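You operate a simulated robot arm through the tools that you are given. There is no shell and no other tool. Be economical: measure what you need, move in short steps, check, and stop when the job is done.

You run a simulated robot arm. Do the job below in one go: nothing can be reset, and whatever is moved stays where it is left.

## Task
Crimp the clip on the hose end in the caliper.
Fine: gauge it, set the crimp dial, slide it in, one stroke with the hand clear, slider out again.

Only the result counts: the job must be done as asked and must still hold three seconds after the hand-in. Knocking over, shifting, dropping, spilling or breaking anything else fails it.

## Robot
A 7-joint arm with a two-finger parallel gripper, fixed in place. Base frame: the origin is at the foot of the arm, x ahead of it, y to its left, z up; the work surface is at about z = 0.86. Units: m, rad, N and s.
With the tool pointing down near the work surface it reaches from about 0.24 to 0.68 m from the base axis. Its first joint turns from -1.152 to 1.152 rad. Payload 2.4 kg.
The tool frame sits at the grasp point between the pads (the TCP): z along the fingers, y along the line on which they close. The tips reach 0.03 m beyond it. The gripper opens to 0.094 m. The fingers are 0.028 m wide and 0.01 m thick; the gripper's body (0.05 by 0.096 m) begins 0.055 m behind the TCP.
Orientation is that of the tool frame in the base frame, as [roll, pitch, yaw] about the fixed x, y, z axes, in that order (R = Rz(yaw) Ry(pitch) Rx(roll)). With the fingers straight down and closing along the base's y, the tool's x points along the base's -x, its y along +y and its z along -z.

## Interface
- The arm moves only by the tool jog_arm. Its argument "motion" is a list of rows, each an object of numbers (a shift or turn left out is 0, a gripper value left out holds the last): "x", "y", "z": the shift along the base's x, y, z in units of 500 mm (1.0 is 500 mm); "wx", "wy", "wz": the turn, a rotation vector about the base's x, y, z in units of 60 degrees (1.0 is 60 degrees); "jaw": the closure, from 0 (fully open) to 1 (shut). In form: [{"x": .., "y": .., "z": .., "wx": .., "wy": .., "wz": .., "jaw": ..}, ...]. A call has 1 to 20 rows; each row is the pose to reach, as a shift and turn from the pose commanded when the call began. A call with a number of a shift or a turn outside -1 to 1 is refused whole. Rows are played at 5 a second. More than 0.05 m and 0.15 rad between two rows, or a gripper value outside its range, and nothing of the call is played. Where a pose cannot be reached the arm comes as near as it can. A force on the tool above 90 N (or 10 N above the force at the start of the call, whichever is more), or a blocked arm, ends the call early, and 0.2 s more pass. Each finger travels about 0.153 m/s and halts on what it meets, pressing with about 25 N; the grip force reading is that of the motor and also rises with nothing between the fingers. The clock runs only during rows and for 0.2 s after the last one: add rows that repeat a pose to give the fingers time. It gives the time, the measured TCP pose, the force on the tool (base axes), the opening and the grip force at its end, in the units of the frame above (readings bear some noise).
- Cameras (640 x 400 px; columns grow to the right, rows downward): "scene" is fixed at [0.0303, 0.4613, 1.4535]; the picture's right is [-0.83, -0.55, 0.00], its down [-0.26, 0.39, -0.88] and it looks along [0.49, -0.74, -0.47] (base axes); focal length 332 px, centre (320, 200). "wrist" rides on the gripper at [0.076, 0.014, -0.102] in the tool frame; the picture's right is [-0.18, 0.98, 0.00], its down [-0.75, -0.14, -0.64] and it looks along [-0.63, -0.12, 0.77] (tool axes); focal length 243 px, centre (320, 200). There is no depth. A picture from a camera that has moved, and an enlarged one, comes with that camera's place and axes in the base frame and with its lens.
- camera(camera): a new picture of that camera. No time passes.
- enlarge(camera, box): a new picture of the part [left, top, right, bottom] of that camera's present view, enlarged. No time passes.
- close_job(): hands the job in; it is judged then, once.

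Work in short steps. Places have to be worked out from the pictures, the camera data and where the tool is seen: move nearer, look again, correct. Check each grasp and each placing, and mend what went wrong. You have 120 turns and 68 pictures in all, those below and enlarged ones among them. Open the gripper and draw the arm clear of the work before you hand the job in, unless the task says otherwise; then end with one line.

The tools are called after ">>>" as name(argument=value, ...) on one line, values as JSON. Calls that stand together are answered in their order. jog_arm: Moves the arm, as the interface text tells. Its arguments: {"type":"object","properties":{"motion":{"type":"array","items":{"type":"object","properties":{"x":{"type":"number"},"y":{"type":"number"},"z":{"type":"number"},"wx":{"type":"number"},"wy":{"type":"number"},"wz":{"type":"number"},"jaw":{"type":"number"}}}}},"required":["motion"]} The other tools are called the same way: camera (camera) takes a picture; enlarge (camera, box) takes an enlarged picture of a part of a camera's view; close_job () hands the job in.

At the start:

```text
clock: 0.0
tcp_pos: [0.3759, -0.1519, 1.3043]
tool_rot: [3.14, -0.002, 3.141]
wrist_force: [0.3, -0.4, 0.4]
width: 0.094
grasp_force: 0.0
```

scene: 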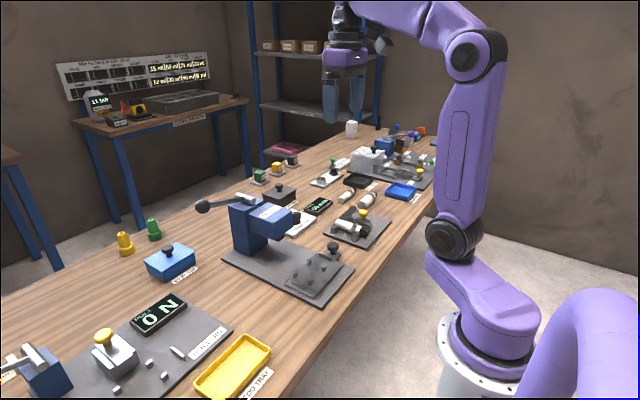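
wrist: 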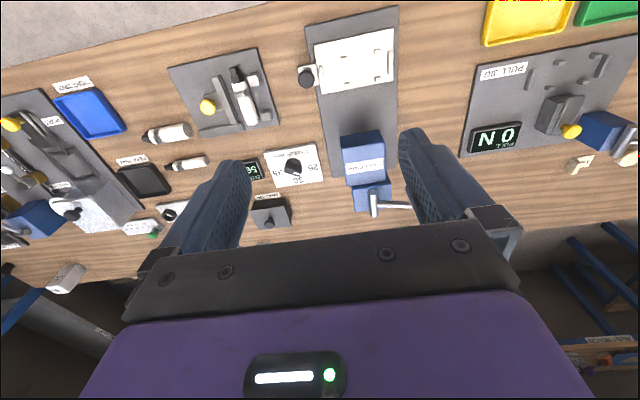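

The bench holds several stations; I'll enlarge both views to read the labels.

>>> enlarge(camera="wrist", box=[150, 0, 420, 240])

>>> enlarge(camera="scene", box=[190, 140, 440, 310])

>>> enlarge(camera="scene", box=[40, 40, 250, 140])

>>> enlarge(camera="wrist", box=[0, 60, 220, 270])

```text
1.67 times, centred on (285, 120) of wrist
camera zoom: at [0.3, -0.1372, 1.408], right [0.19, 0.98, 0.0], down [0.75, -0.14, 0.64], along [0.63, -0.12, -0.77], focal length 404 px, centre (378, 333)
```

zoom: 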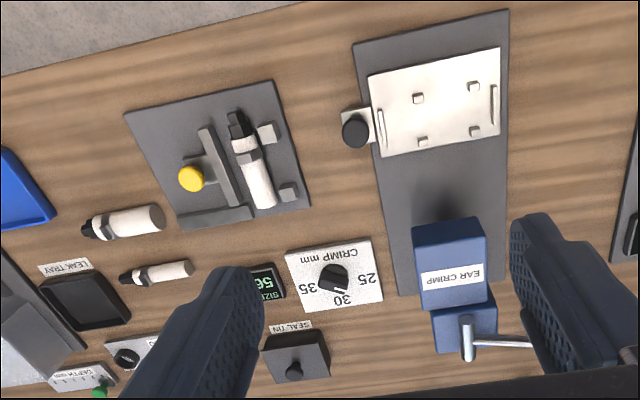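

```text
2.35 times, centred on (315, 225) of scene
camera zoom: at [0.0303, 0.4613, 1.4535], right [-0.83, -0.55, 0.0], down [-0.26, 0.39, -0.88], along [0.49, -0.74, -0.47], focal length 782 px, centre (332, 141)
```

zoom: 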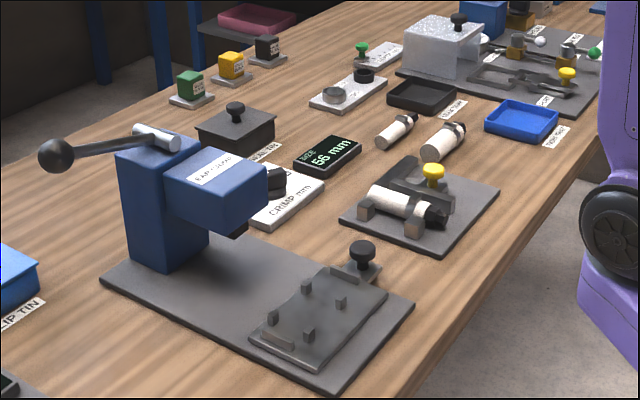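

```text
3.05 times, centred on (145, 90) of scene
camera zoom: at [0.0303, 0.4613, 1.4535], right [-0.83, -0.55, 0.0], down [-0.26, 0.39, -0.88], along [0.49, -0.74, -0.47], focal length 1012 px, centre (853, 535)
```

zoom: 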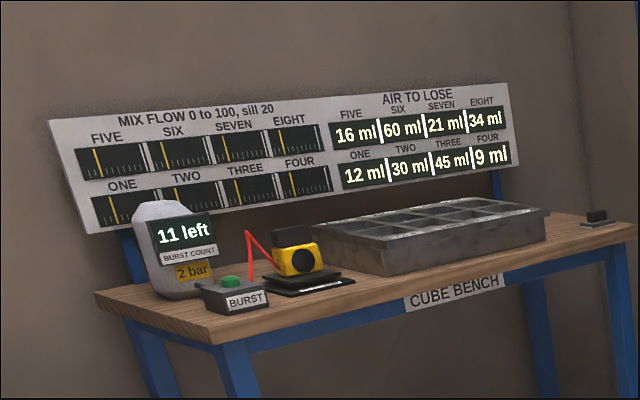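

```text
1.90 times, centred on (110, 165) of wrist
camera zoom: at [0.3, -0.1372, 1.408], right [0.19, 0.98, 0.0], down [0.75, -0.14, 0.64], along [0.63, -0.12, -0.77], focal length 462 px, centre (720, 267)
```

zoom: 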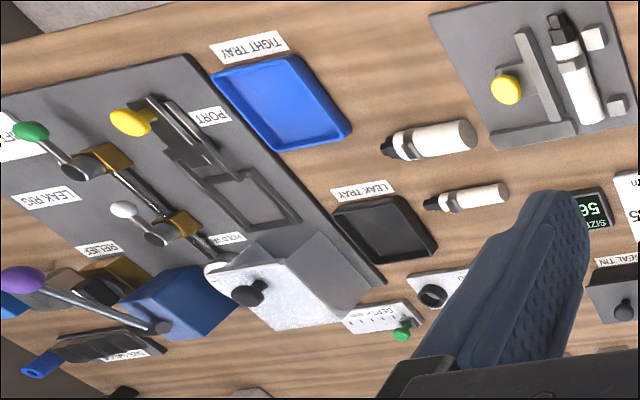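

The caliper (yellow knob, about x 0.43, y -0.35) holds one hose end, and the readout shows 56 mm with the jaw open. The dial is near (0.61, -0.26), the slider near (0.41, -0.09) and the press near (0.55, -0.1). I'll move closer to the caliper to look.

>>> jog_arm(motion=[{"x": -0.025, "y": -0.05, "z": -0.05}, {"x": -0.05, "y": -0.1, "z": -0.1}, {"x": -0.075, "y": -0.15, "z": -0.15}, {"x": -0.1, "y": -0.2, "z": -0.2}, {"x": -0.125, "y": -0.25, "z": -0.25}, {"x": -0.15, "y": -0.3, "z": -0.3}, {"x": -0.15, "y": -0.3, "z": -0.3}])

>>> camera(camera="wrist")

```text
clock: 1.6
tcp_pos: [0.3004, -0.3001, 1.152]
tool_rot: [-3.141, 0.003, 3.139]
wrist_force: [-0.5, 1.2, 0.3]
width: 0.094
grasp_force: 0.0
```

```text
61 pictures are left
camera wrist: at [0.2255, -0.2853, 1.2557], right [0.19, 0.98, 0.0], down [0.75, -0.14, 0.64], along [0.63, -0.12, -0.77], focal length 243 px, centre (320, 200)
```

wrist: 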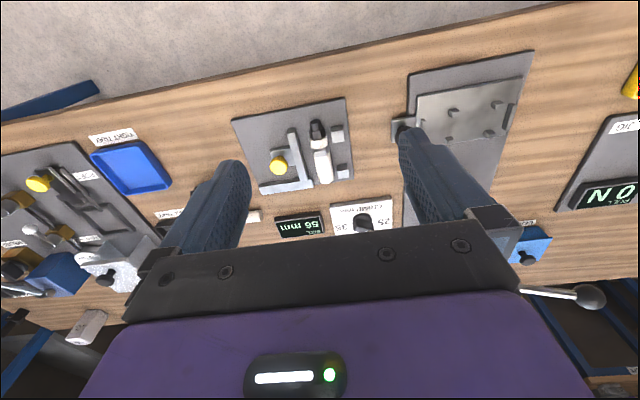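

>>> enlarge(camera="wrist", box=[220, 80, 400, 245])

>>> enlarge(camera="wrist", box=[380, 40, 560, 160])

>>> enlarge(camera="scene", box=[310, 190, 400, 255])

>>> enlarge(camera="scene", box=[190, 175, 360, 310])

```text
2.42 times, centred on (310, 162) of wrist
camera zoom: at [0.2255, -0.2853, 1.2557], right [0.19, 0.98, 0.0], down [0.75, -0.14, 0.64], along [0.63, -0.12, -0.77], focal length 588 px, centre (344, 291)
```

zoom: 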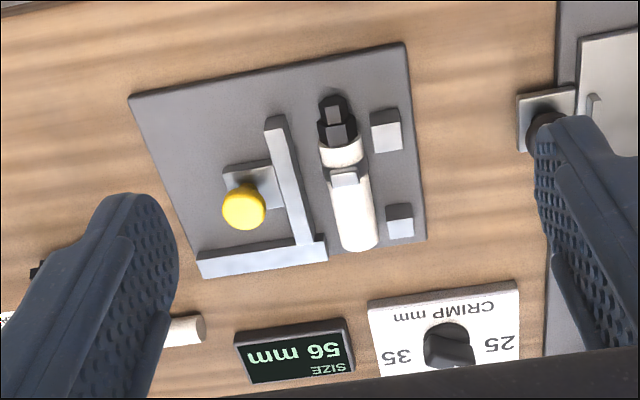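

```text
3.33 times, centred on (470, 100) of wrist
camera zoom: at [0.2255, -0.2853, 1.2557], right [0.19, 0.98, 0.0], down [0.75, -0.14, 0.64], along [0.63, -0.12, -0.77], focal length 809 px, centre (-180, 533)
```

zoom: 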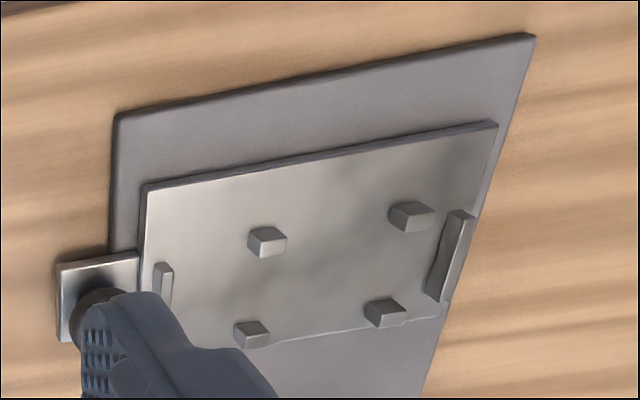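

```text
6.15 times, centred on (355, 222) of scene
camera zoom: at [0.0303, 0.4613, 1.4535], right [-0.83, -0.55, 0.0], down [-0.26, 0.39, -0.88], along [0.49, -0.74, -0.47], focal length 2044 px, centre (105, 62)
```

zoom: 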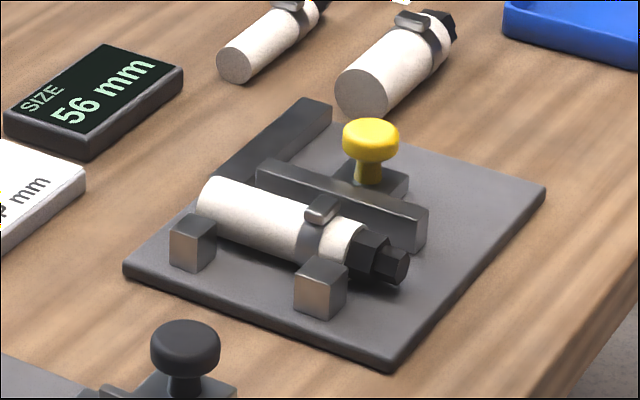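

```text
2.96 times, centred on (275, 242) of scene
camera zoom: at [0.0303, 0.4613, 1.4535], right [-0.83, -0.55, 0.0], down [-0.26, 0.39, -0.88], along [0.49, -0.74, -0.47], focal length 984 px, centre (453, 74)
```

zoom: 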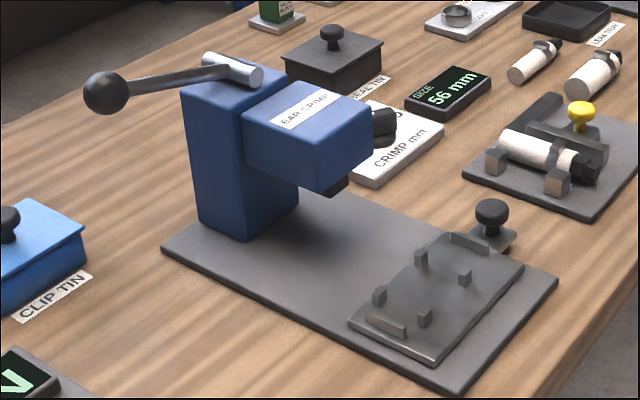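

Everything is axis-aligned. The hose lies along x at y about -0.320, with its ear at about x 0.415, and the jaw's yellow knob is near (0.416, -0.388, z 0.92). I'll go above the knob and check.

>>> jog_arm(motion=[{"x": 0.046, "y": -0.035, "z": -0.06}, {"x": 0.092, "y": -0.07, "z": -0.12}, {"x": 0.138, "y": -0.105, "z": -0.18}, {"x": 0.184, "y": -0.14, "z": -0.24}, {"x": 0.233, "y": -0.176, "z": -0.304}, {"x": 0.233, "y": -0.176, "z": -0.304}])

>>> camera(camera="wrist")

>>> enlarge(camera="scene", box=[300, 150, 440, 250])

```text
clock: 3.0
tcp_pos: [0.4181, -0.3919, 1.0039]
tool_rot: [3.14, 0.003, 3.139]
wrist_force: [-0.4, -0.2, -0.4]
width: 0.0939
grasp_force: 0.0
```

```text
56 pictures are left
camera wrist: at [0.342, -0.3771, 1.1076], right [0.19, 0.98, 0.0], down [0.75, -0.14, 0.64], along [0.63, -0.12, -0.77], focal length 243 px, centre (320, 200)
```

wrist: 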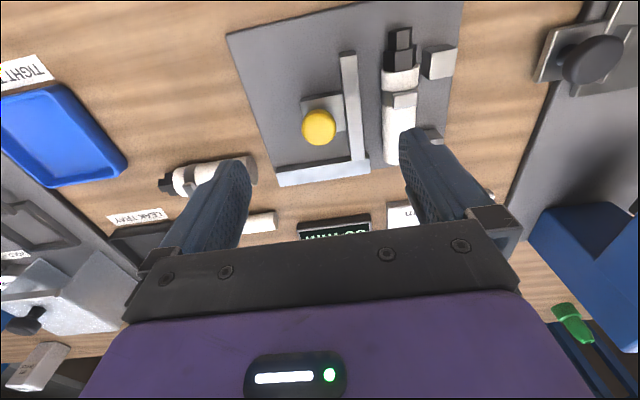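

```text
4.00 times, centred on (370, 200) of scene
camera zoom: at [0.0303, 0.4613, 1.4535], right [-0.83, -0.55, 0.0], down [-0.26, 0.39, -0.88], along [0.49, -0.74, -0.47], focal length 1328 px, centre (120, 200)
```

zoom: 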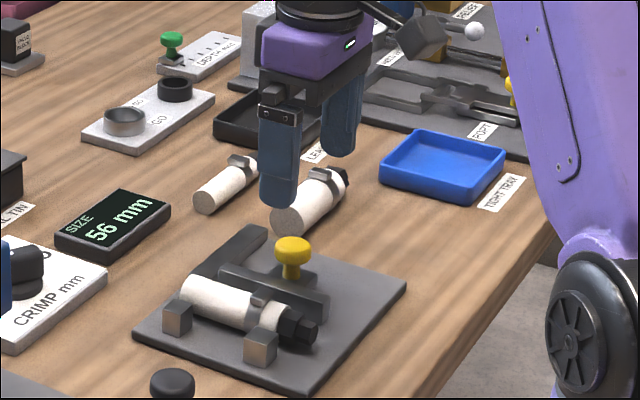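

The TCP is right over the knob. I'll half-close the jaws so the finger stays clear of the hose, lower until the tips are just above the bar top (about 0.905), then grip.

>>> jog_arm(motion=[{"jaw": 0.5}, {"jaw": 0.5, "z": -0.04}, {"z": -0.08}, {"z": -0.12}, {"z": -0.13}, {"z": -0.13, "jaw": 1.0}, {"z": -0.13, "jaw": 1.0}, {"z": -0.13, "jaw": 1.0}])

>>> enlarge(camera="scene", box=[300, 180, 420, 260])

```text
clock: 4.8
tcp_pos: [0.4157, -0.3901, 0.9395]
tool_rot: [3.14, 0.002, 3.141]
wrist_force: [-0.8, -0.1, 3.6]
width: 0.026
grasp_force: 45.2
```

```text
5.00 times, centred on (360, 220) of scene
camera zoom: at [0.0302, 0.4614, 1.4535], right [-0.83, -0.55, 0.0], down [-0.26, 0.39, -0.88], along [0.49, -0.74, -0.47], focal length 1661 px, centre (120, 100)
```

zoom: 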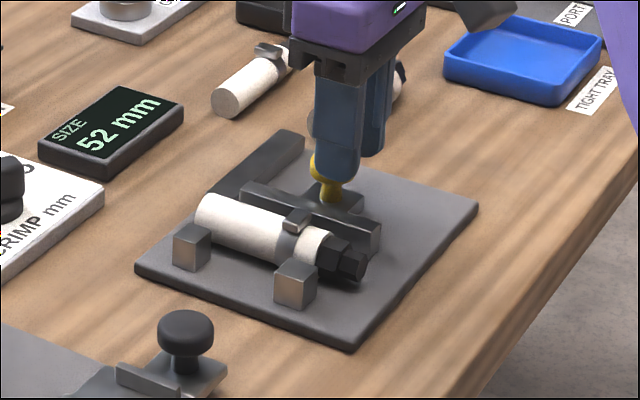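

The knob is gripped (width 26 mm) and the readout moved to 52. I'll push the jaw +y gently.

>>> jog_arm(motion=[{"y": 0.008}, {"y": 0.016}, {"y": 0.024}, {"y": 0.03}, {"y": 0.03}])

>>> enlarge(camera="scene", box=[300, 180, 420, 260])

```text
clock: 6.0
tcp_pos: [0.417, -0.3766, 0.9403]
tool_rot: [3.141, 0.002, 3.14]
wrist_force: [-8.6, -1.0, 20.5]
width: 0.0262
grasp_force: 45.0
```

```text
5.00 times, centred on (360, 220) of scene
camera zoom: at [0.0297, 0.4616, 1.4534], right [-0.83, -0.55, 0.0], down [-0.26, 0.39, -0.88], along [0.49, -0.74, -0.47], focal length 1661 px, centre (120, 100)
```

zoom: 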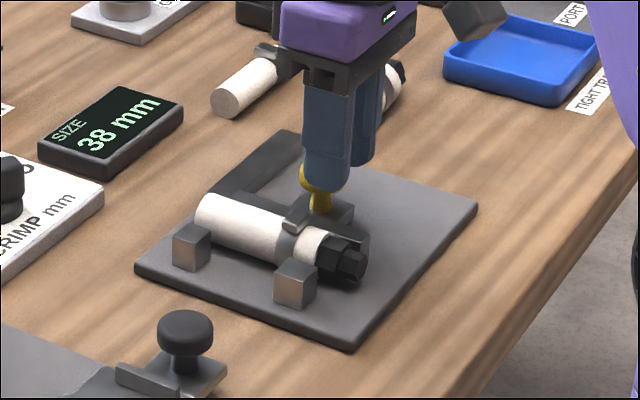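

Readout 38 and the bar is nearly at the hose. The force is modest, so I'll go on in smaller steps.

>>> jog_arm(motion=[{"y": 0.004}, {"y": 0.008}, {"y": 0.012}, {"y": 0.012}])

>>> enlarge(camera="scene", box=[300, 180, 420, 260])

```text
clock: 7.0
tcp_pos: [0.4162, -0.3697, 0.9394]
tool_rot: [-3.142, 0.003, -3.141]
wrist_force: [-7.4, -2.1, 20.9]
width: 0.0259
grasp_force: 44.0
```

```text
5.00 times, centred on (360, 220) of scene
camera zoom: at [0.0297, 0.4615, 1.4534], right [-0.83, -0.55, 0.0], down [-0.26, 0.39, -0.88], along [0.49, -0.74, -0.47], focal length 1661 px, centre (120, 100)
```

zoom: 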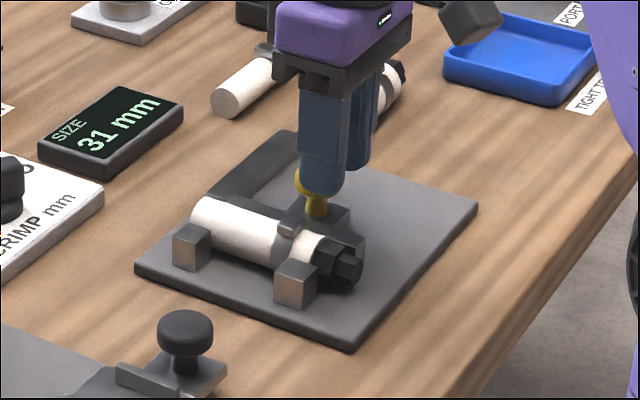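

Readout 31, with the bar now touching the hose. I'll push a little more until it's seated.

>>> jog_arm(motion=[{"y": 0.003}, {"y": 0.006}, {"y": 0.006}])

>>> enlarge(camera="scene", box=[300, 180, 420, 260])

```text
clock: 7.8
tcp_pos: [0.4163, -0.369, 0.9398]
tool_rot: [-3.138, 0.005, 3.138]
wrist_force: [-6.5, -11.5, 19.0]
width: 0.026
grasp_force: 45.1
```

```text
5.00 times, centred on (360, 220) of scene
camera zoom: at [0.0299, 0.4613, 1.4535], right [-0.83, -0.55, 0.0], down [-0.26, 0.39, -0.88], along [0.49, -0.74, -0.47], focal length 1661 px, centre (120, 100)
```

zoom: 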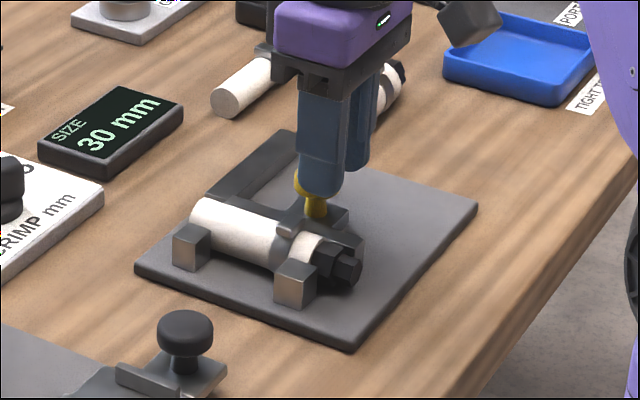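

The readout is 30 with a reaction of about 11 N. One more nudge will confirm it's seated.

>>> jog_arm(motion=[{"y": 0.003}, {"y": 0.003}, {"y": 0.003}])

>>> enlarge(camera="scene", box=[300, 180, 420, 260])

```text
clock: 8.6
tcp_pos: [0.4165, -0.3688, 0.9403]
tool_rot: [-3.138, 0.003, 3.137]
wrist_force: [-4.3, -24.2, 8.5]
width: 0.026
grasp_force: 44.2
```

```text
5.00 times, centred on (360, 220) of scene
camera zoom: at [0.03, 0.4608, 1.4537], right [-0.83, -0.55, 0.0], down [-0.26, 0.4, -0.88], along [0.49, -0.74, -0.47], focal length 1661 px, centre (120, 100)
```

zoom: 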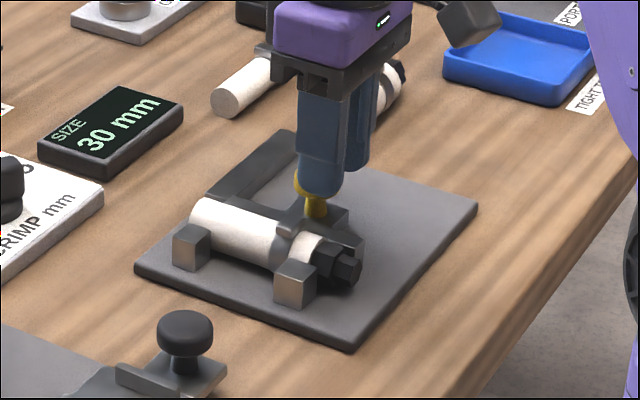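

The size is 30 mm. Next I'll draw the jaw back about 25 mm, release and rise.

>>> jog_arm(motion=[{"y": -0.012}, {"y": -0.024}, {"y": -0.036}, {"y": -0.048}, {"y": -0.056}, {"y": -0.056}, {"y": -0.056, "jaw": 0.5}, {"y": -0.056, "jaw": 0.5}, {"y": -0.056, "z": 0.06}, {"y": -0.056, "z": 0.12}, {"y": -0.056, "z": 0.2}, {"y": -0.056, "z": 0.28}, {"y": -0.056, "z": 0.28}])

>>> camera(camera="wrist")

>>> enlarge(camera="scene", box=[270, 180, 420, 280])

```text
clock: 11.4
tcp_pos: [0.4175, -0.3916, 1.0762]
tool_rot: [3.14, 0.001, 3.141]
wrist_force: [-0.3, 0.3, 0.4]
width: 0.0469
grasp_force: 0.1
```

```text
49 pictures are left
camera wrist: at [0.3419, -0.3773, 1.1786], right [0.18, 0.98, 0.0], down [0.75, -0.14, 0.64], along [0.63, -0.12, -0.77], focal length 243 px, centre (320, 200)
```

wrist: 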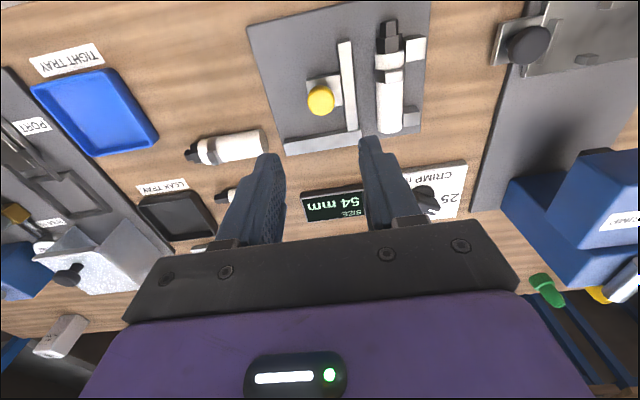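

```text
4.00 times, centred on (345, 230) of scene
camera zoom: at [0.0303, 0.4613, 1.4535], right [-0.83, -0.55, 0.0], down [-0.26, 0.39, -0.88], along [0.49, -0.74, -0.47], focal length 1328 px, centre (220, 80)
```

zoom: 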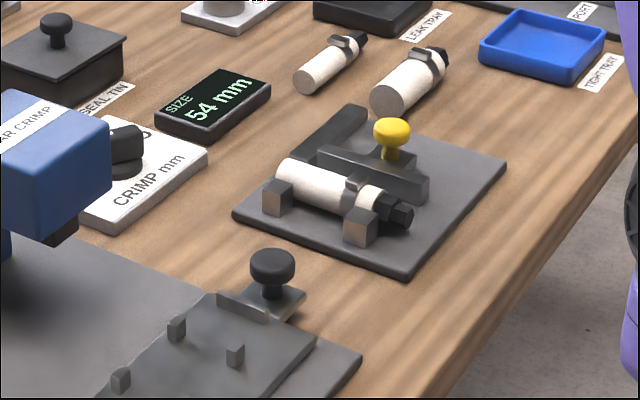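

The jaw is back at 54 and the hose ear is still upward. Now I'll look at the dial.

>>> jog_arm(motion=[{"x": 0.03, "y": 0.065, "z": 0.02, "jaw": 0}, {"x": 0.06, "y": 0.13, "z": 0.04}, {"x": 0.09, "y": 0.195, "z": 0.05}, {"x": 0.12, "y": 0.26, "z": 0.05}, {"x": 0.12, "y": 0.26, "z": 0.05}])

>>> camera(camera="wrist")

>>> enlarge(camera="wrist", box=[240, 120, 400, 230])

```text
clock: 12.6
tcp_pos: [0.4783, -0.2621, 1.1033]
tool_rot: [3.14, -0.001, 3.139]
wrist_force: [0.8, 0.0, -0.4]
width: 0.0941
grasp_force: 0.0
```

```text
47 pictures are left
camera wrist: at [0.4027, -0.2467, 1.2062], right [0.19, 0.98, 0.0], down [0.75, -0.14, 0.64], along [0.63, -0.12, -0.77], focal length 243 px, centre (320, 200)
```

wrist: 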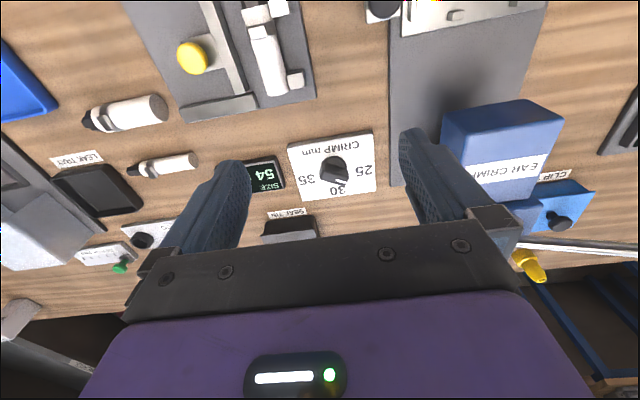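

```text
3.64 times, centred on (320, 175) of wrist
camera zoom: at [0.4027, -0.2467, 1.2062], right [0.19, 0.98, 0.0], down [0.75, -0.14, 0.64], along [0.63, -0.12, -0.77], focal length 882 px, centre (320, 291)
```

zoom: 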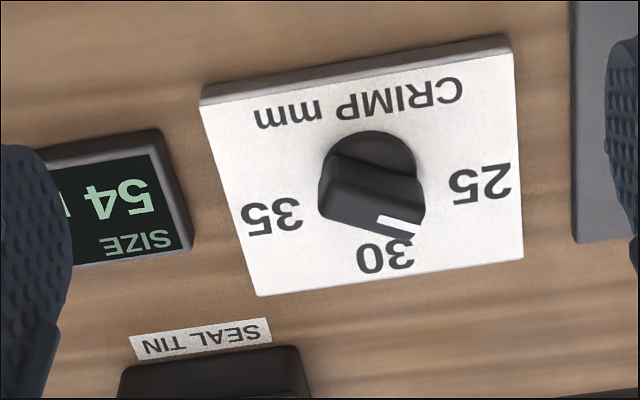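

>>> enlarge(camera="wrist", box=[310, 145, 360, 195])

>>> enlarge(camera="scene", box=[290, 190, 340, 230])

```text
8.00 times, centred on (335, 170) of wrist
camera zoom: at [0.4027, -0.2467, 1.2062], right [0.19, 0.98, 0.0], down [0.75, -0.14, 0.64], along [0.63, -0.12, -0.77], focal length 1941 px, centre (200, 440)
```

zoom: 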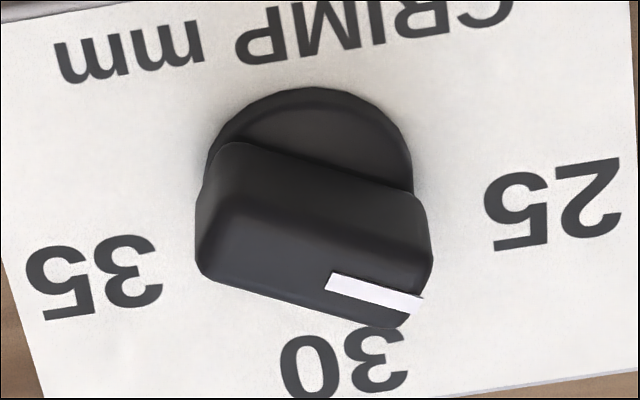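

```text
10.00 times, centred on (315, 210) of scene
camera zoom: at [0.0303, 0.4613, 1.4535], right [-0.83, -0.55, 0.0], down [-0.26, 0.39, -0.88], along [0.49, -0.74, -0.47], focal length 3321 px, centre (370, 100)
```

zoom: 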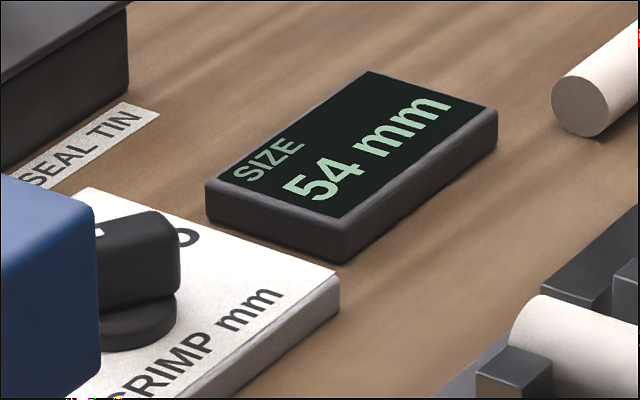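

The pointer (white line) points about 28° from +y towards +x, which is close to 25. The 30 mark is straight along +x. The dial centre is about (0.607, -0.263), with the bar top near z 0.915. I'll go above it and turn the tool +60° so the fingers straddle the bar.

>>> jog_arm(motion=[{"x": 0.032, "z": -0.02, "wz": 0.125}, {"x": 0.064, "z": -0.04, "wz": 0.25}, {"x": 0.096, "z": -0.06, "wz": 0.375}, {"x": 0.128, "z": -0.08, "wz": 0.5}, {"x": 0.16, "z": -0.1, "wz": 0.625}, {"x": 0.192, "z": -0.12, "wz": 0.75}, {"x": 0.224, "z": -0.14, "wz": 0.875}, {"x": 0.257, "y": -0.002, "z": -0.18, "wz": 1.0}, {"x": 0.257, "y": -0.002, "z": -0.2, "wz": 1.0}])

>>> camera(camera="wrist")

>>> camera(camera="scene")

```text
clock: 14.6
tcp_pos: [0.6059, -0.2623, 1.0031]
tool_rot: [3.141, -0.002, -2.094]
wrist_force: [-0.8, 0.4, -0.4]
width: 0.094
grasp_force: 0.1
```

```text
43 pictures are left
camera wrist: at [0.5552, -0.3202, 1.1051], right [-0.76, 0.65, 0.0], down [0.5, 0.58, 0.64], along [0.42, 0.49, -0.77], focal length 243 px, centre (320, 200)
```

wrist: 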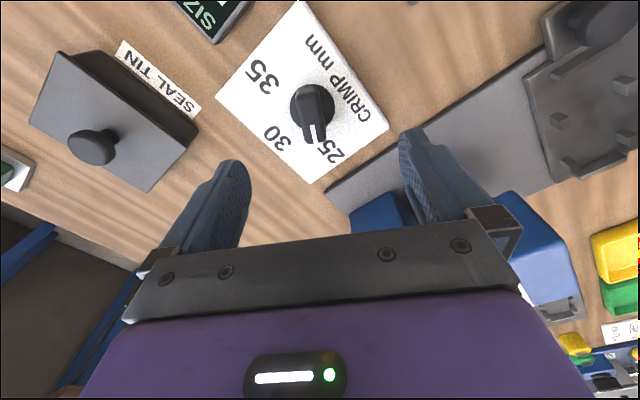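

```text
42 pictures are left
```

scene: 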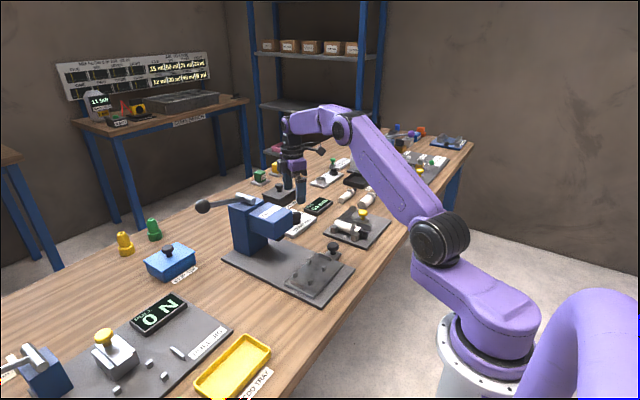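

The bar is now in line with the fingers, at about (0.607, -0.266). I'll lower, half closed, then grip it.

>>> jog_arm(motion=[{"y": -0.006, "jaw": 0.35}, {"y": -0.006, "z": -0.05}, {"y": -0.006, "z": -0.1}, {"y": -0.006, "z": -0.14}, {"y": -0.006, "z": -0.164}, {"y": -0.006, "z": -0.164}])

>>> camera(camera="wrist")

```text
clock: 16.0
tcp_pos: [0.6054, -0.2678, 0.92]
tool_rot: [3.141, 0.001, -2.097]
wrist_force: [0.4, 0.4, 0.4]
width: 0.0613
grasp_force: 0.1
```

```text
41 pictures are left
camera wrist: at [0.5546, -0.3261, 1.0232], right [-0.76, 0.65, 0.0], down [0.5, 0.58, 0.64], along [0.42, 0.49, -0.77], focal length 243 px, centre (320, 200)
```

wrist: 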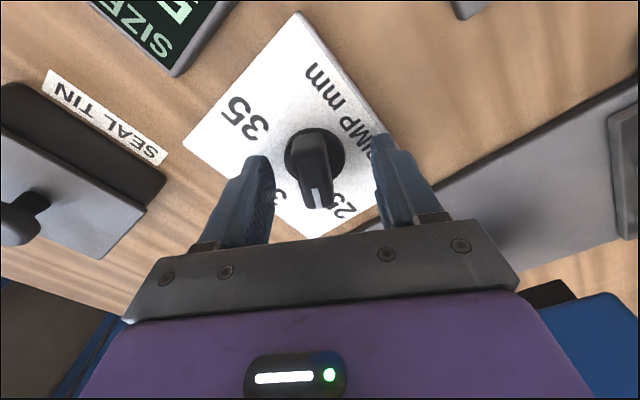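

The dial centre reads about (0.608, -0.270), so I'll shift 2 mm and close on the bar.

>>> jog_arm(motion=[{"x": 0.004, "y": -0.004}, {"x": 0.004, "y": -0.004, "jaw": 1.0}, {"x": 0.004, "y": -0.004}, {"x": 0.004, "y": -0.004}])

>>> camera(camera="wrist")

```text
clock: 17.0
tcp_pos: [0.6082, -0.271, 0.9202]
tool_rot: [-3.137, 0.001, -2.095]
wrist_force: [20.5, -9.8, -9.6]
width: 0.0197
grasp_force: 45.1
```

```text
40 pictures are left
camera wrist: at [0.5578, -0.329, 1.0226], right [-0.76, 0.65, 0.0], down [0.5, 0.58, 0.64], along [0.42, 0.49, -0.77], focal length 243 px, centre (320, 200)
```

wrist: 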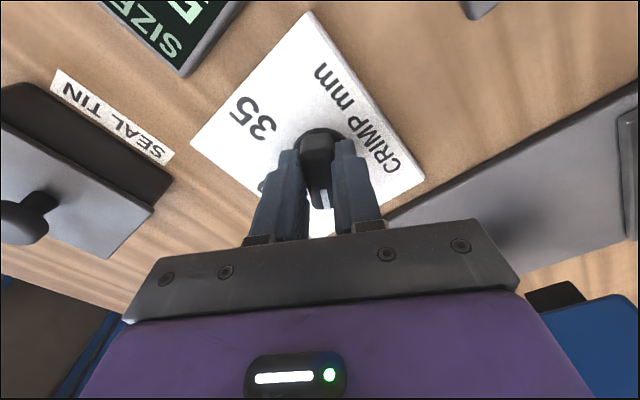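

The bar is gripped (20 mm) with some side load. I'll relieve that by 2 mm and turn -60°, towards 30.

>>> jog_arm(motion=[{"x": 0.003, "y": -0.002}, {"x": 0.003, "y": -0.002, "wz": -0.1}, {"x": 0.003, "y": -0.002, "wz": -0.2}, {"x": 0.003, "y": -0.002, "wz": -0.3}, {"x": 0.003, "y": -0.002, "wz": -0.4}, {"x": 0.003, "y": -0.002, "wz": -0.5}, {"x": 0.003, "y": -0.002, "wz": -0.6}, {"x": 0.003, "y": -0.002, "wz": -0.7}, {"x": 0.003, "y": -0.002, "wz": -0.8}, {"x": 0.003, "y": -0.002, "wz": -0.9}, {"x": 0.003, "y": -0.002, "wz": -1.0}, {"x": 0.003, "y": -0.002, "wz": -1.0}])

>>> enlarge(camera="wrist", box=[220, 60, 420, 240])

```text
clock: 19.6
tcp_pos: [0.6063, -0.2644, 0.9195]
tool_rot: [3.134, -0.014, -3.141]
wrist_force: [-30.5, 22.1, -1.3]
width: 0.0199
grasp_force: 44.7
```

```text
2.22 times, centred on (320, 150) of wrist
camera zoom: at [0.5313, -0.2511, 1.0241], right [0.18, 0.98, 0.01], down [0.76, -0.15, 0.63], along [0.62, -0.11, -0.78], focal length 539 px, centre (320, 311)
```

zoom: 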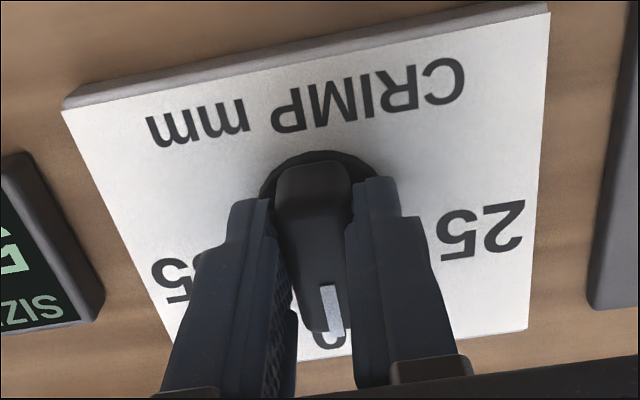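

The dial turned and the bar now lies along x. I'll release, rise and check the pointer.

>>> jog_arm(motion=[{"y": 0.006, "x": -0.004}, {"y": 0.006, "x": -0.004, "jaw": 0.5}, {"y": 0.006, "x": -0.004, "jaw": 0.5}, {"x": -0.02, "z": 0.08}, {"x": -0.1, "z": 0.16}, {"x": -0.18, "z": 0.24}, {"x": -0.26, "z": 0.32}, {"x": -0.26, "z": 0.32}])

>>> camera(camera="wrist")

>>> enlarge(camera="wrist", box=[290, 120, 380, 210])

```text
refused: row 5 steps farther than a row can; nothing moved
```

```text
38 pictures are left
camera wrist: at [0.5313, -0.2511, 1.0241], right [0.18, 0.98, 0.01], down [0.76, -0.15, 0.63], along [0.62, -0.11, -0.78], focal length 243 px, centre (320, 200)
```

wrist: 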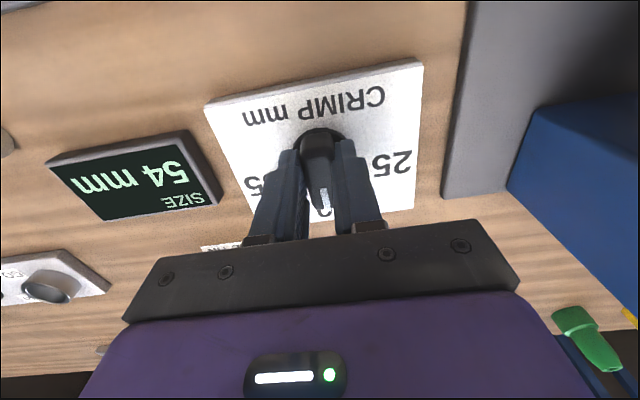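

```text
4.44 times, centred on (335, 165) of wrist
camera zoom: at [0.5313, -0.2511, 1.0241], right [0.18, 0.98, 0.01], down [0.76, -0.15, 0.63], along [0.62, -0.11, -0.78], focal length 1078 px, centre (253, 356)
```

zoom: 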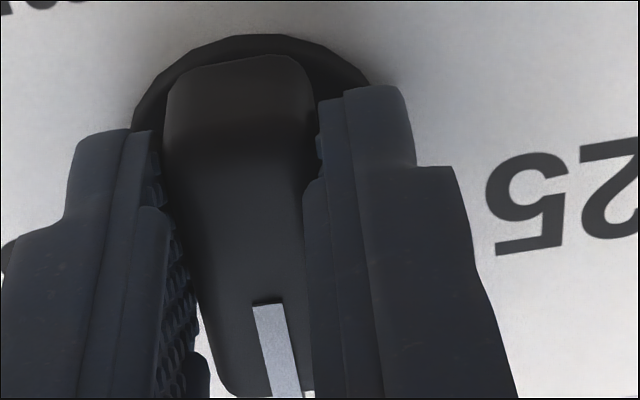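

The step was too long for one row and the call was refused, so I'll redo it with smaller ones.

>>> jog_arm(motion=[{"y": 0.006, "x": -0.004}, {"y": 0.006, "x": -0.004, "jaw": 0.5}, {"y": 0.006, "x": -0.004, "jaw": 0.5}, {"x": -0.01, "z": 0.08}, {"x": -0.06, "z": 0.15}, {"x": -0.12, "z": 0.22}, {"x": -0.18, "z": 0.28}, {"x": -0.24, "z": 0.34}, {"x": -0.24, "z": 0.34}])

>>> enlarge(camera="wrist", box=[280, 120, 390, 220])

```text
clock: 21.6
tcp_pos: [0.4857, -0.268, 1.0922]
tool_rot: [-3.14, -0.001, -3.141]
wrist_force: [-0.3, 0.3, -1.1]
width: 0.0469
grasp_force: 0.0
```

```text
4.00 times, centred on (335, 170) of wrist
camera zoom: at [0.4114, -0.2531, 1.1951], right [0.18, 0.98, 0.0], down [0.75, -0.14, 0.64], along [0.63, -0.12, -0.77], focal length 970 px, centre (260, 320)
```

zoom: 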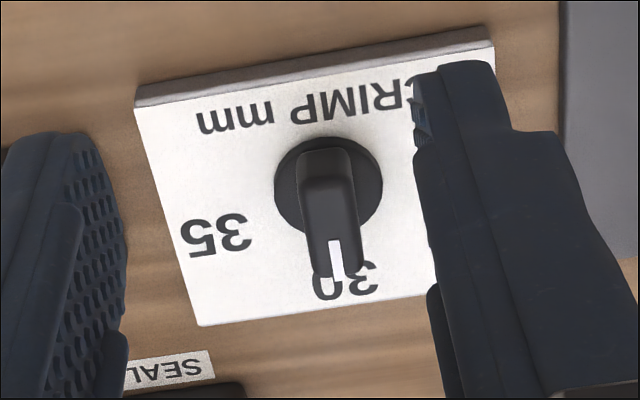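

The pointer is now exactly on 30. Next I'll look at the slider and the hose position.

>>> jog_arm(motion=[{"x": -0.06, "y": 0.06, "jaw": 0}, {"x": -0.12, "y": 0.12}, {"x": -0.18, "y": 0.18}, {"x": -0.23, "y": 0.24}, {"x": -0.27, "y": 0.31}, {"x": -0.27, "y": 0.336}, {"x": -0.27, "y": 0.336}])

>>> camera(camera="wrist")

>>> enlarge(camera="wrist", box=[240, 60, 420, 180])

```text
clock: 23.2
tcp_pos: [0.3546, -0.0991, 1.0902]
tool_rot: [3.14, 0.002, -3.141]
wrist_force: [0.0, -0.7, -0.2]
width: 0.0939
grasp_force: 0.0
```

```text
35 pictures are left
camera wrist: at [0.2784, -0.0843, 1.1926], right [0.18, 0.98, 0.0], down [0.75, -0.14, 0.64], along [0.63, -0.12, -0.77], focal length 243 px, centre (320, 200)
```

wrist: 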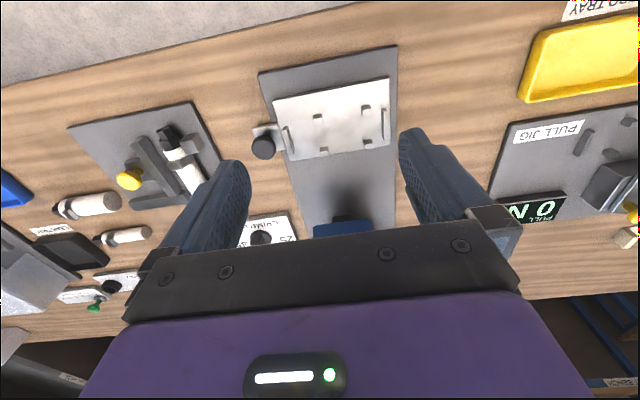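

```text
3.33 times, centred on (330, 120) of wrist
camera zoom: at [0.2784, -0.0843, 1.1926], right [0.18, 0.98, 0.0], down [0.75, -0.14, 0.64], along [0.63, -0.12, -0.77], focal length 809 px, centre (287, 467)
```

zoom: 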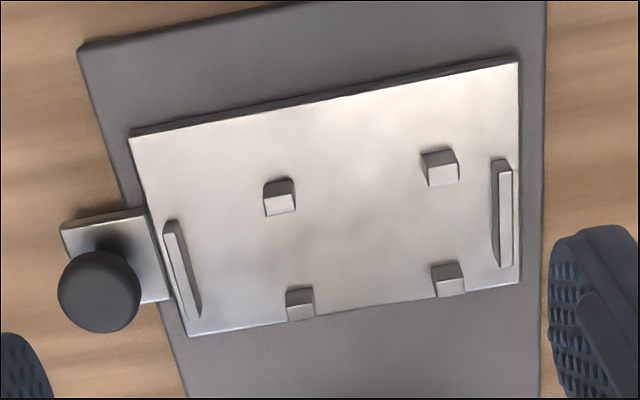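

The slider pegs are at x 0.394 and 0.440 by y -0.109 and -0.048, and the end stops are at y -0.154 and -0.026. I need the die's y, so I'll tilt the tool 30° to look under the press head.

>>> jog_arm(motion=[{"x": 0.012, "z": -0.03, "wy": -0.125}, {"x": 0.025, "z": -0.06, "wy": -0.25}, {"x": 0.037, "z": -0.09, "wy": -0.375}, {"x": 0.05, "z": -0.12, "wy": -0.5}, {"x": 0.05, "z": -0.12, "wy": -0.5}])

>>> camera(camera="wrist")

>>> enlarge(camera="wrist", box=[230, 60, 410, 230])

```text
clock: 24.4
tcp_pos: [0.3791, -0.1025, 1.0313]
tool_rot: [-3.141, 0.523, 3.141]
wrist_force: [0.2, 0.1, 0.6]
width: 0.0942
grasp_force: 0.0
out of reach, approached as far as the arm can: row 4
```

```text
33 pictures are left
camera wrist: at [0.2623, -0.0872, 1.0824], right [0.16, 0.98, 0.09], down [0.33, -0.14, 0.93], along [0.93, -0.12, -0.35], focal length 243 px, centre (320, 200)
```

wrist: 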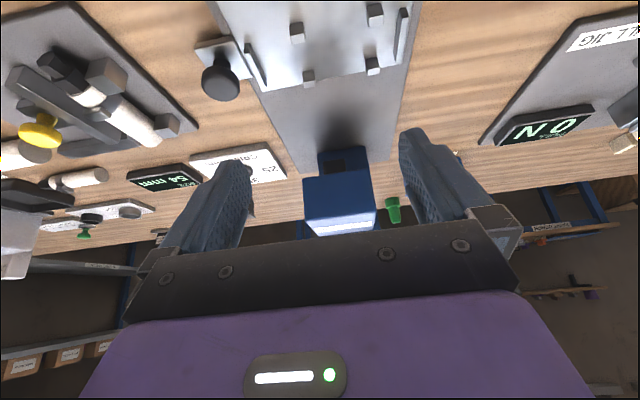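

```text
2.35 times, centred on (320, 145) of wrist
camera zoom: at [0.2623, -0.0872, 1.0824], right [0.16, 0.98, 0.09], down [0.33, -0.14, 0.93], along [0.93, -0.12, -0.35], focal length 571 px, centre (320, 329)
```

zoom: 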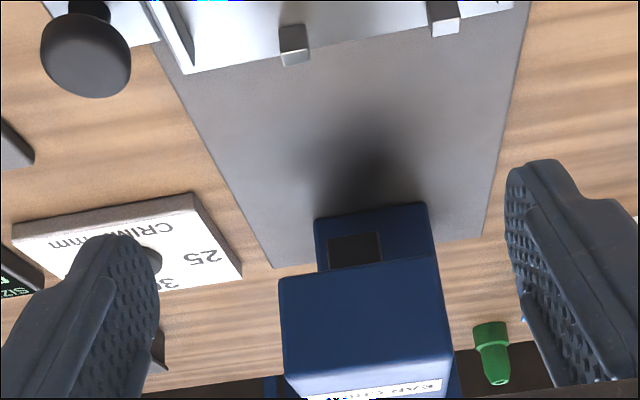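

The die sits at about x 0.53, y -0.099, and its bottom is near z 0.945. With the fitting towards -y, the ear lands under it when the hose is centred between the stops, and the pegs match. Now I'll untilt and look at the hose closely.

>>> jog_arm(motion=[{"y": -0.07, "wy": 0.125}, {"y": -0.14, "wy": 0.25}, {"y": -0.21, "wy": 0.375}, {"y": -0.28, "wy": 0.5}, {"y": -0.35, "x": -0.02, "z": -0.02, "wy": 0.5}, {"y": -0.415, "x": -0.04, "z": -0.06, "wy": 0.5}, {"y": -0.415, "x": -0.04, "z": -0.06, "wy": 0.5}])

>>> enlarge(camera="wrist", box=[225, 70, 415, 230])

```text
clock: 26.0
tcp_pos: [0.359, -0.3093, 1.0022]
tool_rot: [-3.14, -0.002, -3.14]
wrist_force: [-0.5, -0.1, 0.1]
width: 0.0943
grasp_force: 0.2
```

```text
2.50 times, centred on (320, 150) of wrist
camera zoom: at [0.2836, -0.2951, 1.1041], right [0.18, 0.98, 0.0], down [0.75, -0.14, 0.64], along [0.63, -0.12, -0.77], focal length 606 px, centre (320, 325)
```

zoom: 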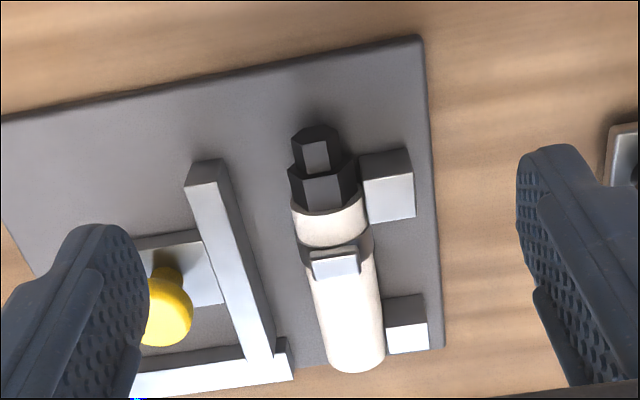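

The hose spans x 0.3685–0.478 with its ear at (0.415, -0.3135) straight up, and the posts leave a gap of x 0.406–0.459. I'll grasp at x 0.4305 with the jaws half closed.

>>> jog_arm(motion=[{"x": 0.05, "y": -0.004, "jaw": 0.5}, {"x": 0.1, "y": -0.008, "z": -0.03}, {"x": 0.143, "y": -0.009, "z": -0.07}, {"x": 0.143, "y": -0.009, "z": -0.11}, {"x": 0.143, "y": -0.009, "z": -0.11}])

>>> camera(camera="wrist")

```text
clock: 27.2
tcp_pos: [0.4303, -0.3164, 0.9455]
tool_rot: [-3.142, 0.0, 3.14]
wrist_force: [0.9, -0.7, -0.6]
width: 0.0475
grasp_force: 0.1
```

```text
30 pictures are left
camera wrist: at [0.3555, -0.3008, 1.0488], right [0.18, 0.98, 0.0], down [0.75, -0.14, 0.64], along [0.63, -0.12, -0.77], focal length 243 px, centre (320, 200)
```

wrist: 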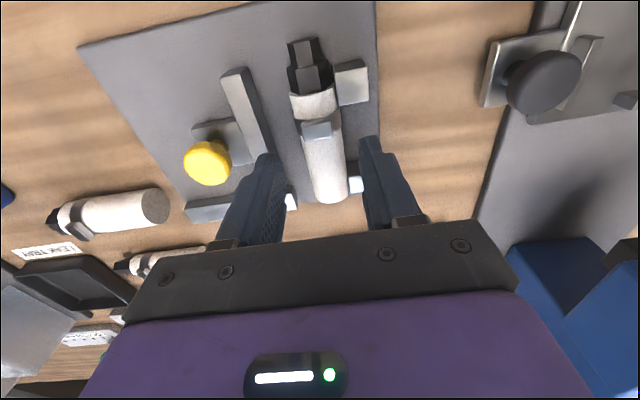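

The hose is centred between the fingers. I'll lower to TCP z 0.907 and grip.

>>> jog_arm(motion=[{"y": 0.004, "z": -0.03}, {"y": 0.004, "z": -0.06}, {"y": 0.004, "z": -0.076}, {"y": 0.004, "z": -0.076}, {"y": 0.004, "z": -0.076, "jaw": 0.75}, {"y": 0.004, "z": -0.076, "jaw": 1.0}, {"y": 0.004, "z": -0.076, "jaw": 1.0}])

>>> enlarge(camera="scene", box=[310, 180, 410, 250])

```text
clock: 28.8
tcp_pos: [0.4303, -0.3148, 0.907]
tool_rot: [-3.14, 0.002, 3.14]
wrist_force: [0.8, -15.0, -4.7]
width: 0.0294
grasp_force: 24.9
```

```text
5.71 times, centred on (360, 215) of scene
camera zoom: at [0.0304, 0.4609, 1.4536], right [-0.83, -0.55, 0.0], down [-0.26, 0.4, -0.88], along [0.49, -0.74, -0.47], focal length 1898 px, centre (91, 114)
```

zoom: 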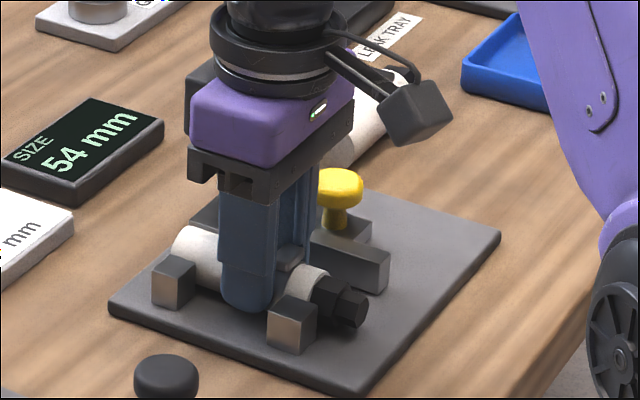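

Gripped at 29.4 mm. I'll ease off the posts and lift straight up.

>>> jog_arm(motion=[{"y": -0.003, "z": 0.01}, {"y": -0.006, "z": 0.05}, {"y": -0.006, "z": 0.1}, {"y": -0.006, "z": 0.17}, {"y": -0.006, "z": 0.24}, {"y": -0.006, "z": 0.24}])

>>> camera(camera="wrist")

```text
clock: 30.2
tcp_pos: [0.4299, -0.3126, 1.0276]
tool_rot: [3.141, 0.002, -3.141]
wrist_force: [-0.2, 0.1, -1.3]
width: 0.0294
grasp_force: 25.2
```

```text
28 pictures are left
camera wrist: at [0.3542, -0.298, 1.131], right [0.18, 0.98, 0.0], down [0.75, -0.14, 0.64], along [0.63, -0.12, -0.77], focal length 243 px, centre (320, 200)
```

wrist: 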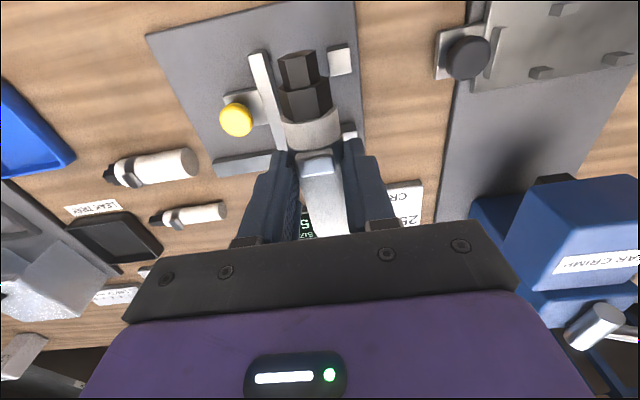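

The hose is held with its ear 15 mm on the fitting side of the TCP. I'll carry it to above the slider while turning +90°, in two calls.

>>> jog_arm(motion=[{"x": -0.004, "y": 0.05, "wz": 0.125}, {"x": -0.008, "y": 0.1, "wz": 0.25}, {"x": -0.012, "y": 0.15, "wz": 0.375}, {"x": -0.016, "y": 0.2, "wz": 0.5}, {"x": -0.02, "y": 0.25, "wz": 0.625}, {"x": -0.024, "y": 0.3, "wz": 0.75}, {"x": -0.026, "y": 0.35, "wz": 0.875}, {"x": -0.026, "y": 0.4, "wz": 1.0}, {"x": -0.026, "y": 0.4, "wz": 1.0}])

>>> jog_arm(motion=[{"y": 0.02, "wz": 0.125}, {"y": 0.04, "wz": 0.25}, {"y": 0.06, "wz": 0.375}, {"y": 0.06, "wz": 0.5}, {"y": 0.06, "wz": 0.5}])

>>> camera(camera="wrist")

>>> enlarge(camera="scene", box=[210, 150, 390, 310])

```text
clock: 32.2
tcp_pos: [0.4163, -0.1148, 1.0284]
tool_rot: [-3.141, 0.001, -2.096]
wrist_force: [-0.1, 0.7, -1.7]
width: 0.0293
grasp_force: 25.7
```

```text
clock: 33.4
tcp_pos: [0.4183, -0.0842, 1.029]
tool_rot: [3.141, -0.001, -1.571]
wrist_force: [0.4, 0.6, -2.0]
width: 0.0292
grasp_force: 24.6
```

```text
27 pictures are left
camera wrist: at [0.404, -0.1604, 1.1316], right [-0.98, 0.18, 0.0], down [0.14, 0.75, 0.64], along [0.12, 0.63, -0.77], focal length 243 px, centre (320, 200)
```

wrist: 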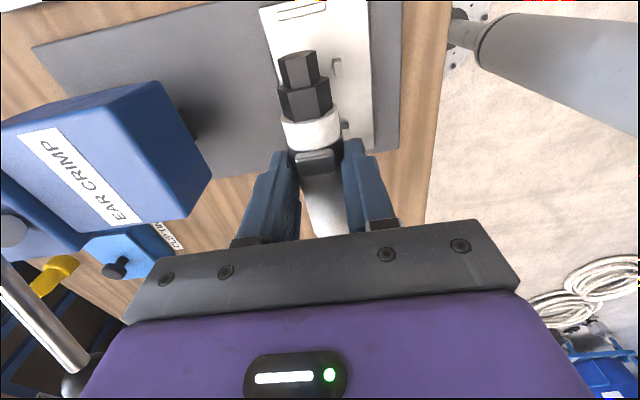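

```text
2.50 times, centred on (300, 230) of scene
camera zoom: at [0.0303, 0.4613, 1.4535], right [-0.83, -0.55, 0.0], down [-0.26, 0.39, -0.88], along [0.49, -0.74, -0.47], focal length 830 px, centre (370, 125)
```

zoom: 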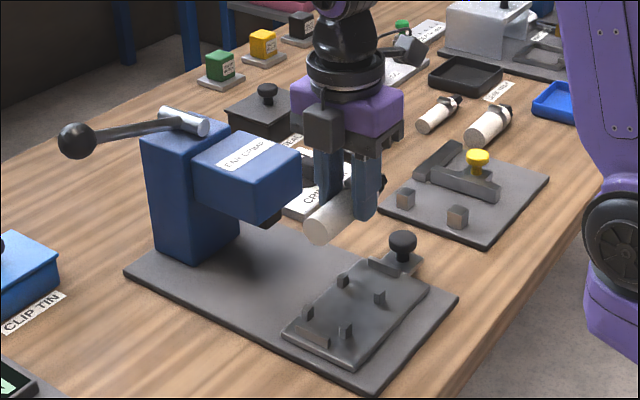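

I'll lower to just above the pegs and check the alignment.

>>> jog_arm(motion=[{"z": -0.06}, {"z": -0.12}, {"z": -0.17}, {"z": -0.17}])

>>> enlarge(camera="wrist", box=[220, 0, 420, 170])

>>> enlarge(camera="scene", box=[260, 200, 370, 310])

```text
clock: 34.4
tcp_pos: [0.4176, -0.0821, 0.9408]
tool_rot: [-3.142, 0.001, -1.572]
wrist_force: [0.4, -0.1, -1.4]
width: 0.0294
grasp_force: 24.8
```

```text
2.35 times, centred on (320, 85) of wrist
camera zoom: at [0.4035, -0.1581, 1.045], right [-0.98, 0.19, 0.0], down [0.14, 0.75, 0.64], along [0.12, 0.63, -0.77], focal length 571 px, centre (320, 471)
```

zoom: 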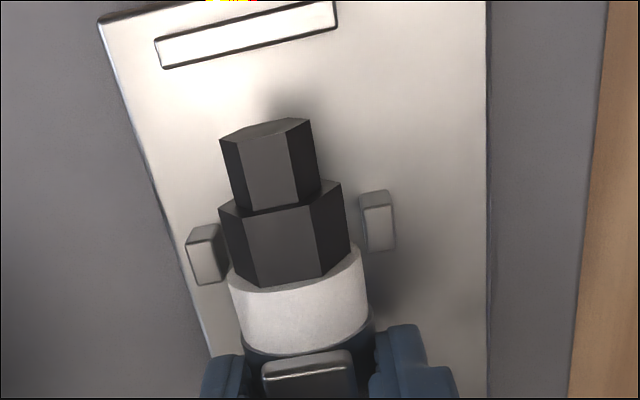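

```text
3.64 times, centred on (315, 255) of scene
camera zoom: at [0.0303, 0.4613, 1.4535], right [-0.83, -0.55, 0.0], down [-0.26, 0.39, -0.88], along [0.49, -0.74, -0.47], focal length 1208 px, centre (338, 0)
```

zoom: 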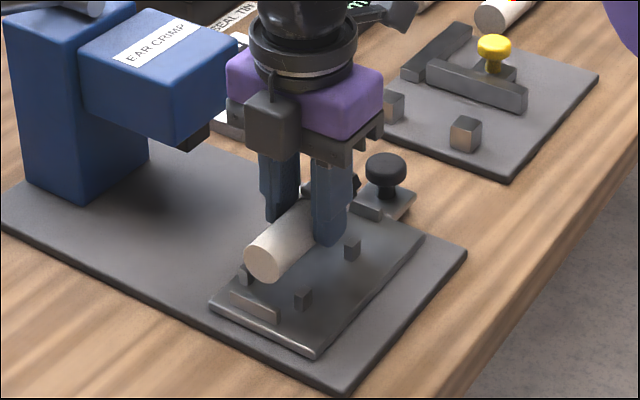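

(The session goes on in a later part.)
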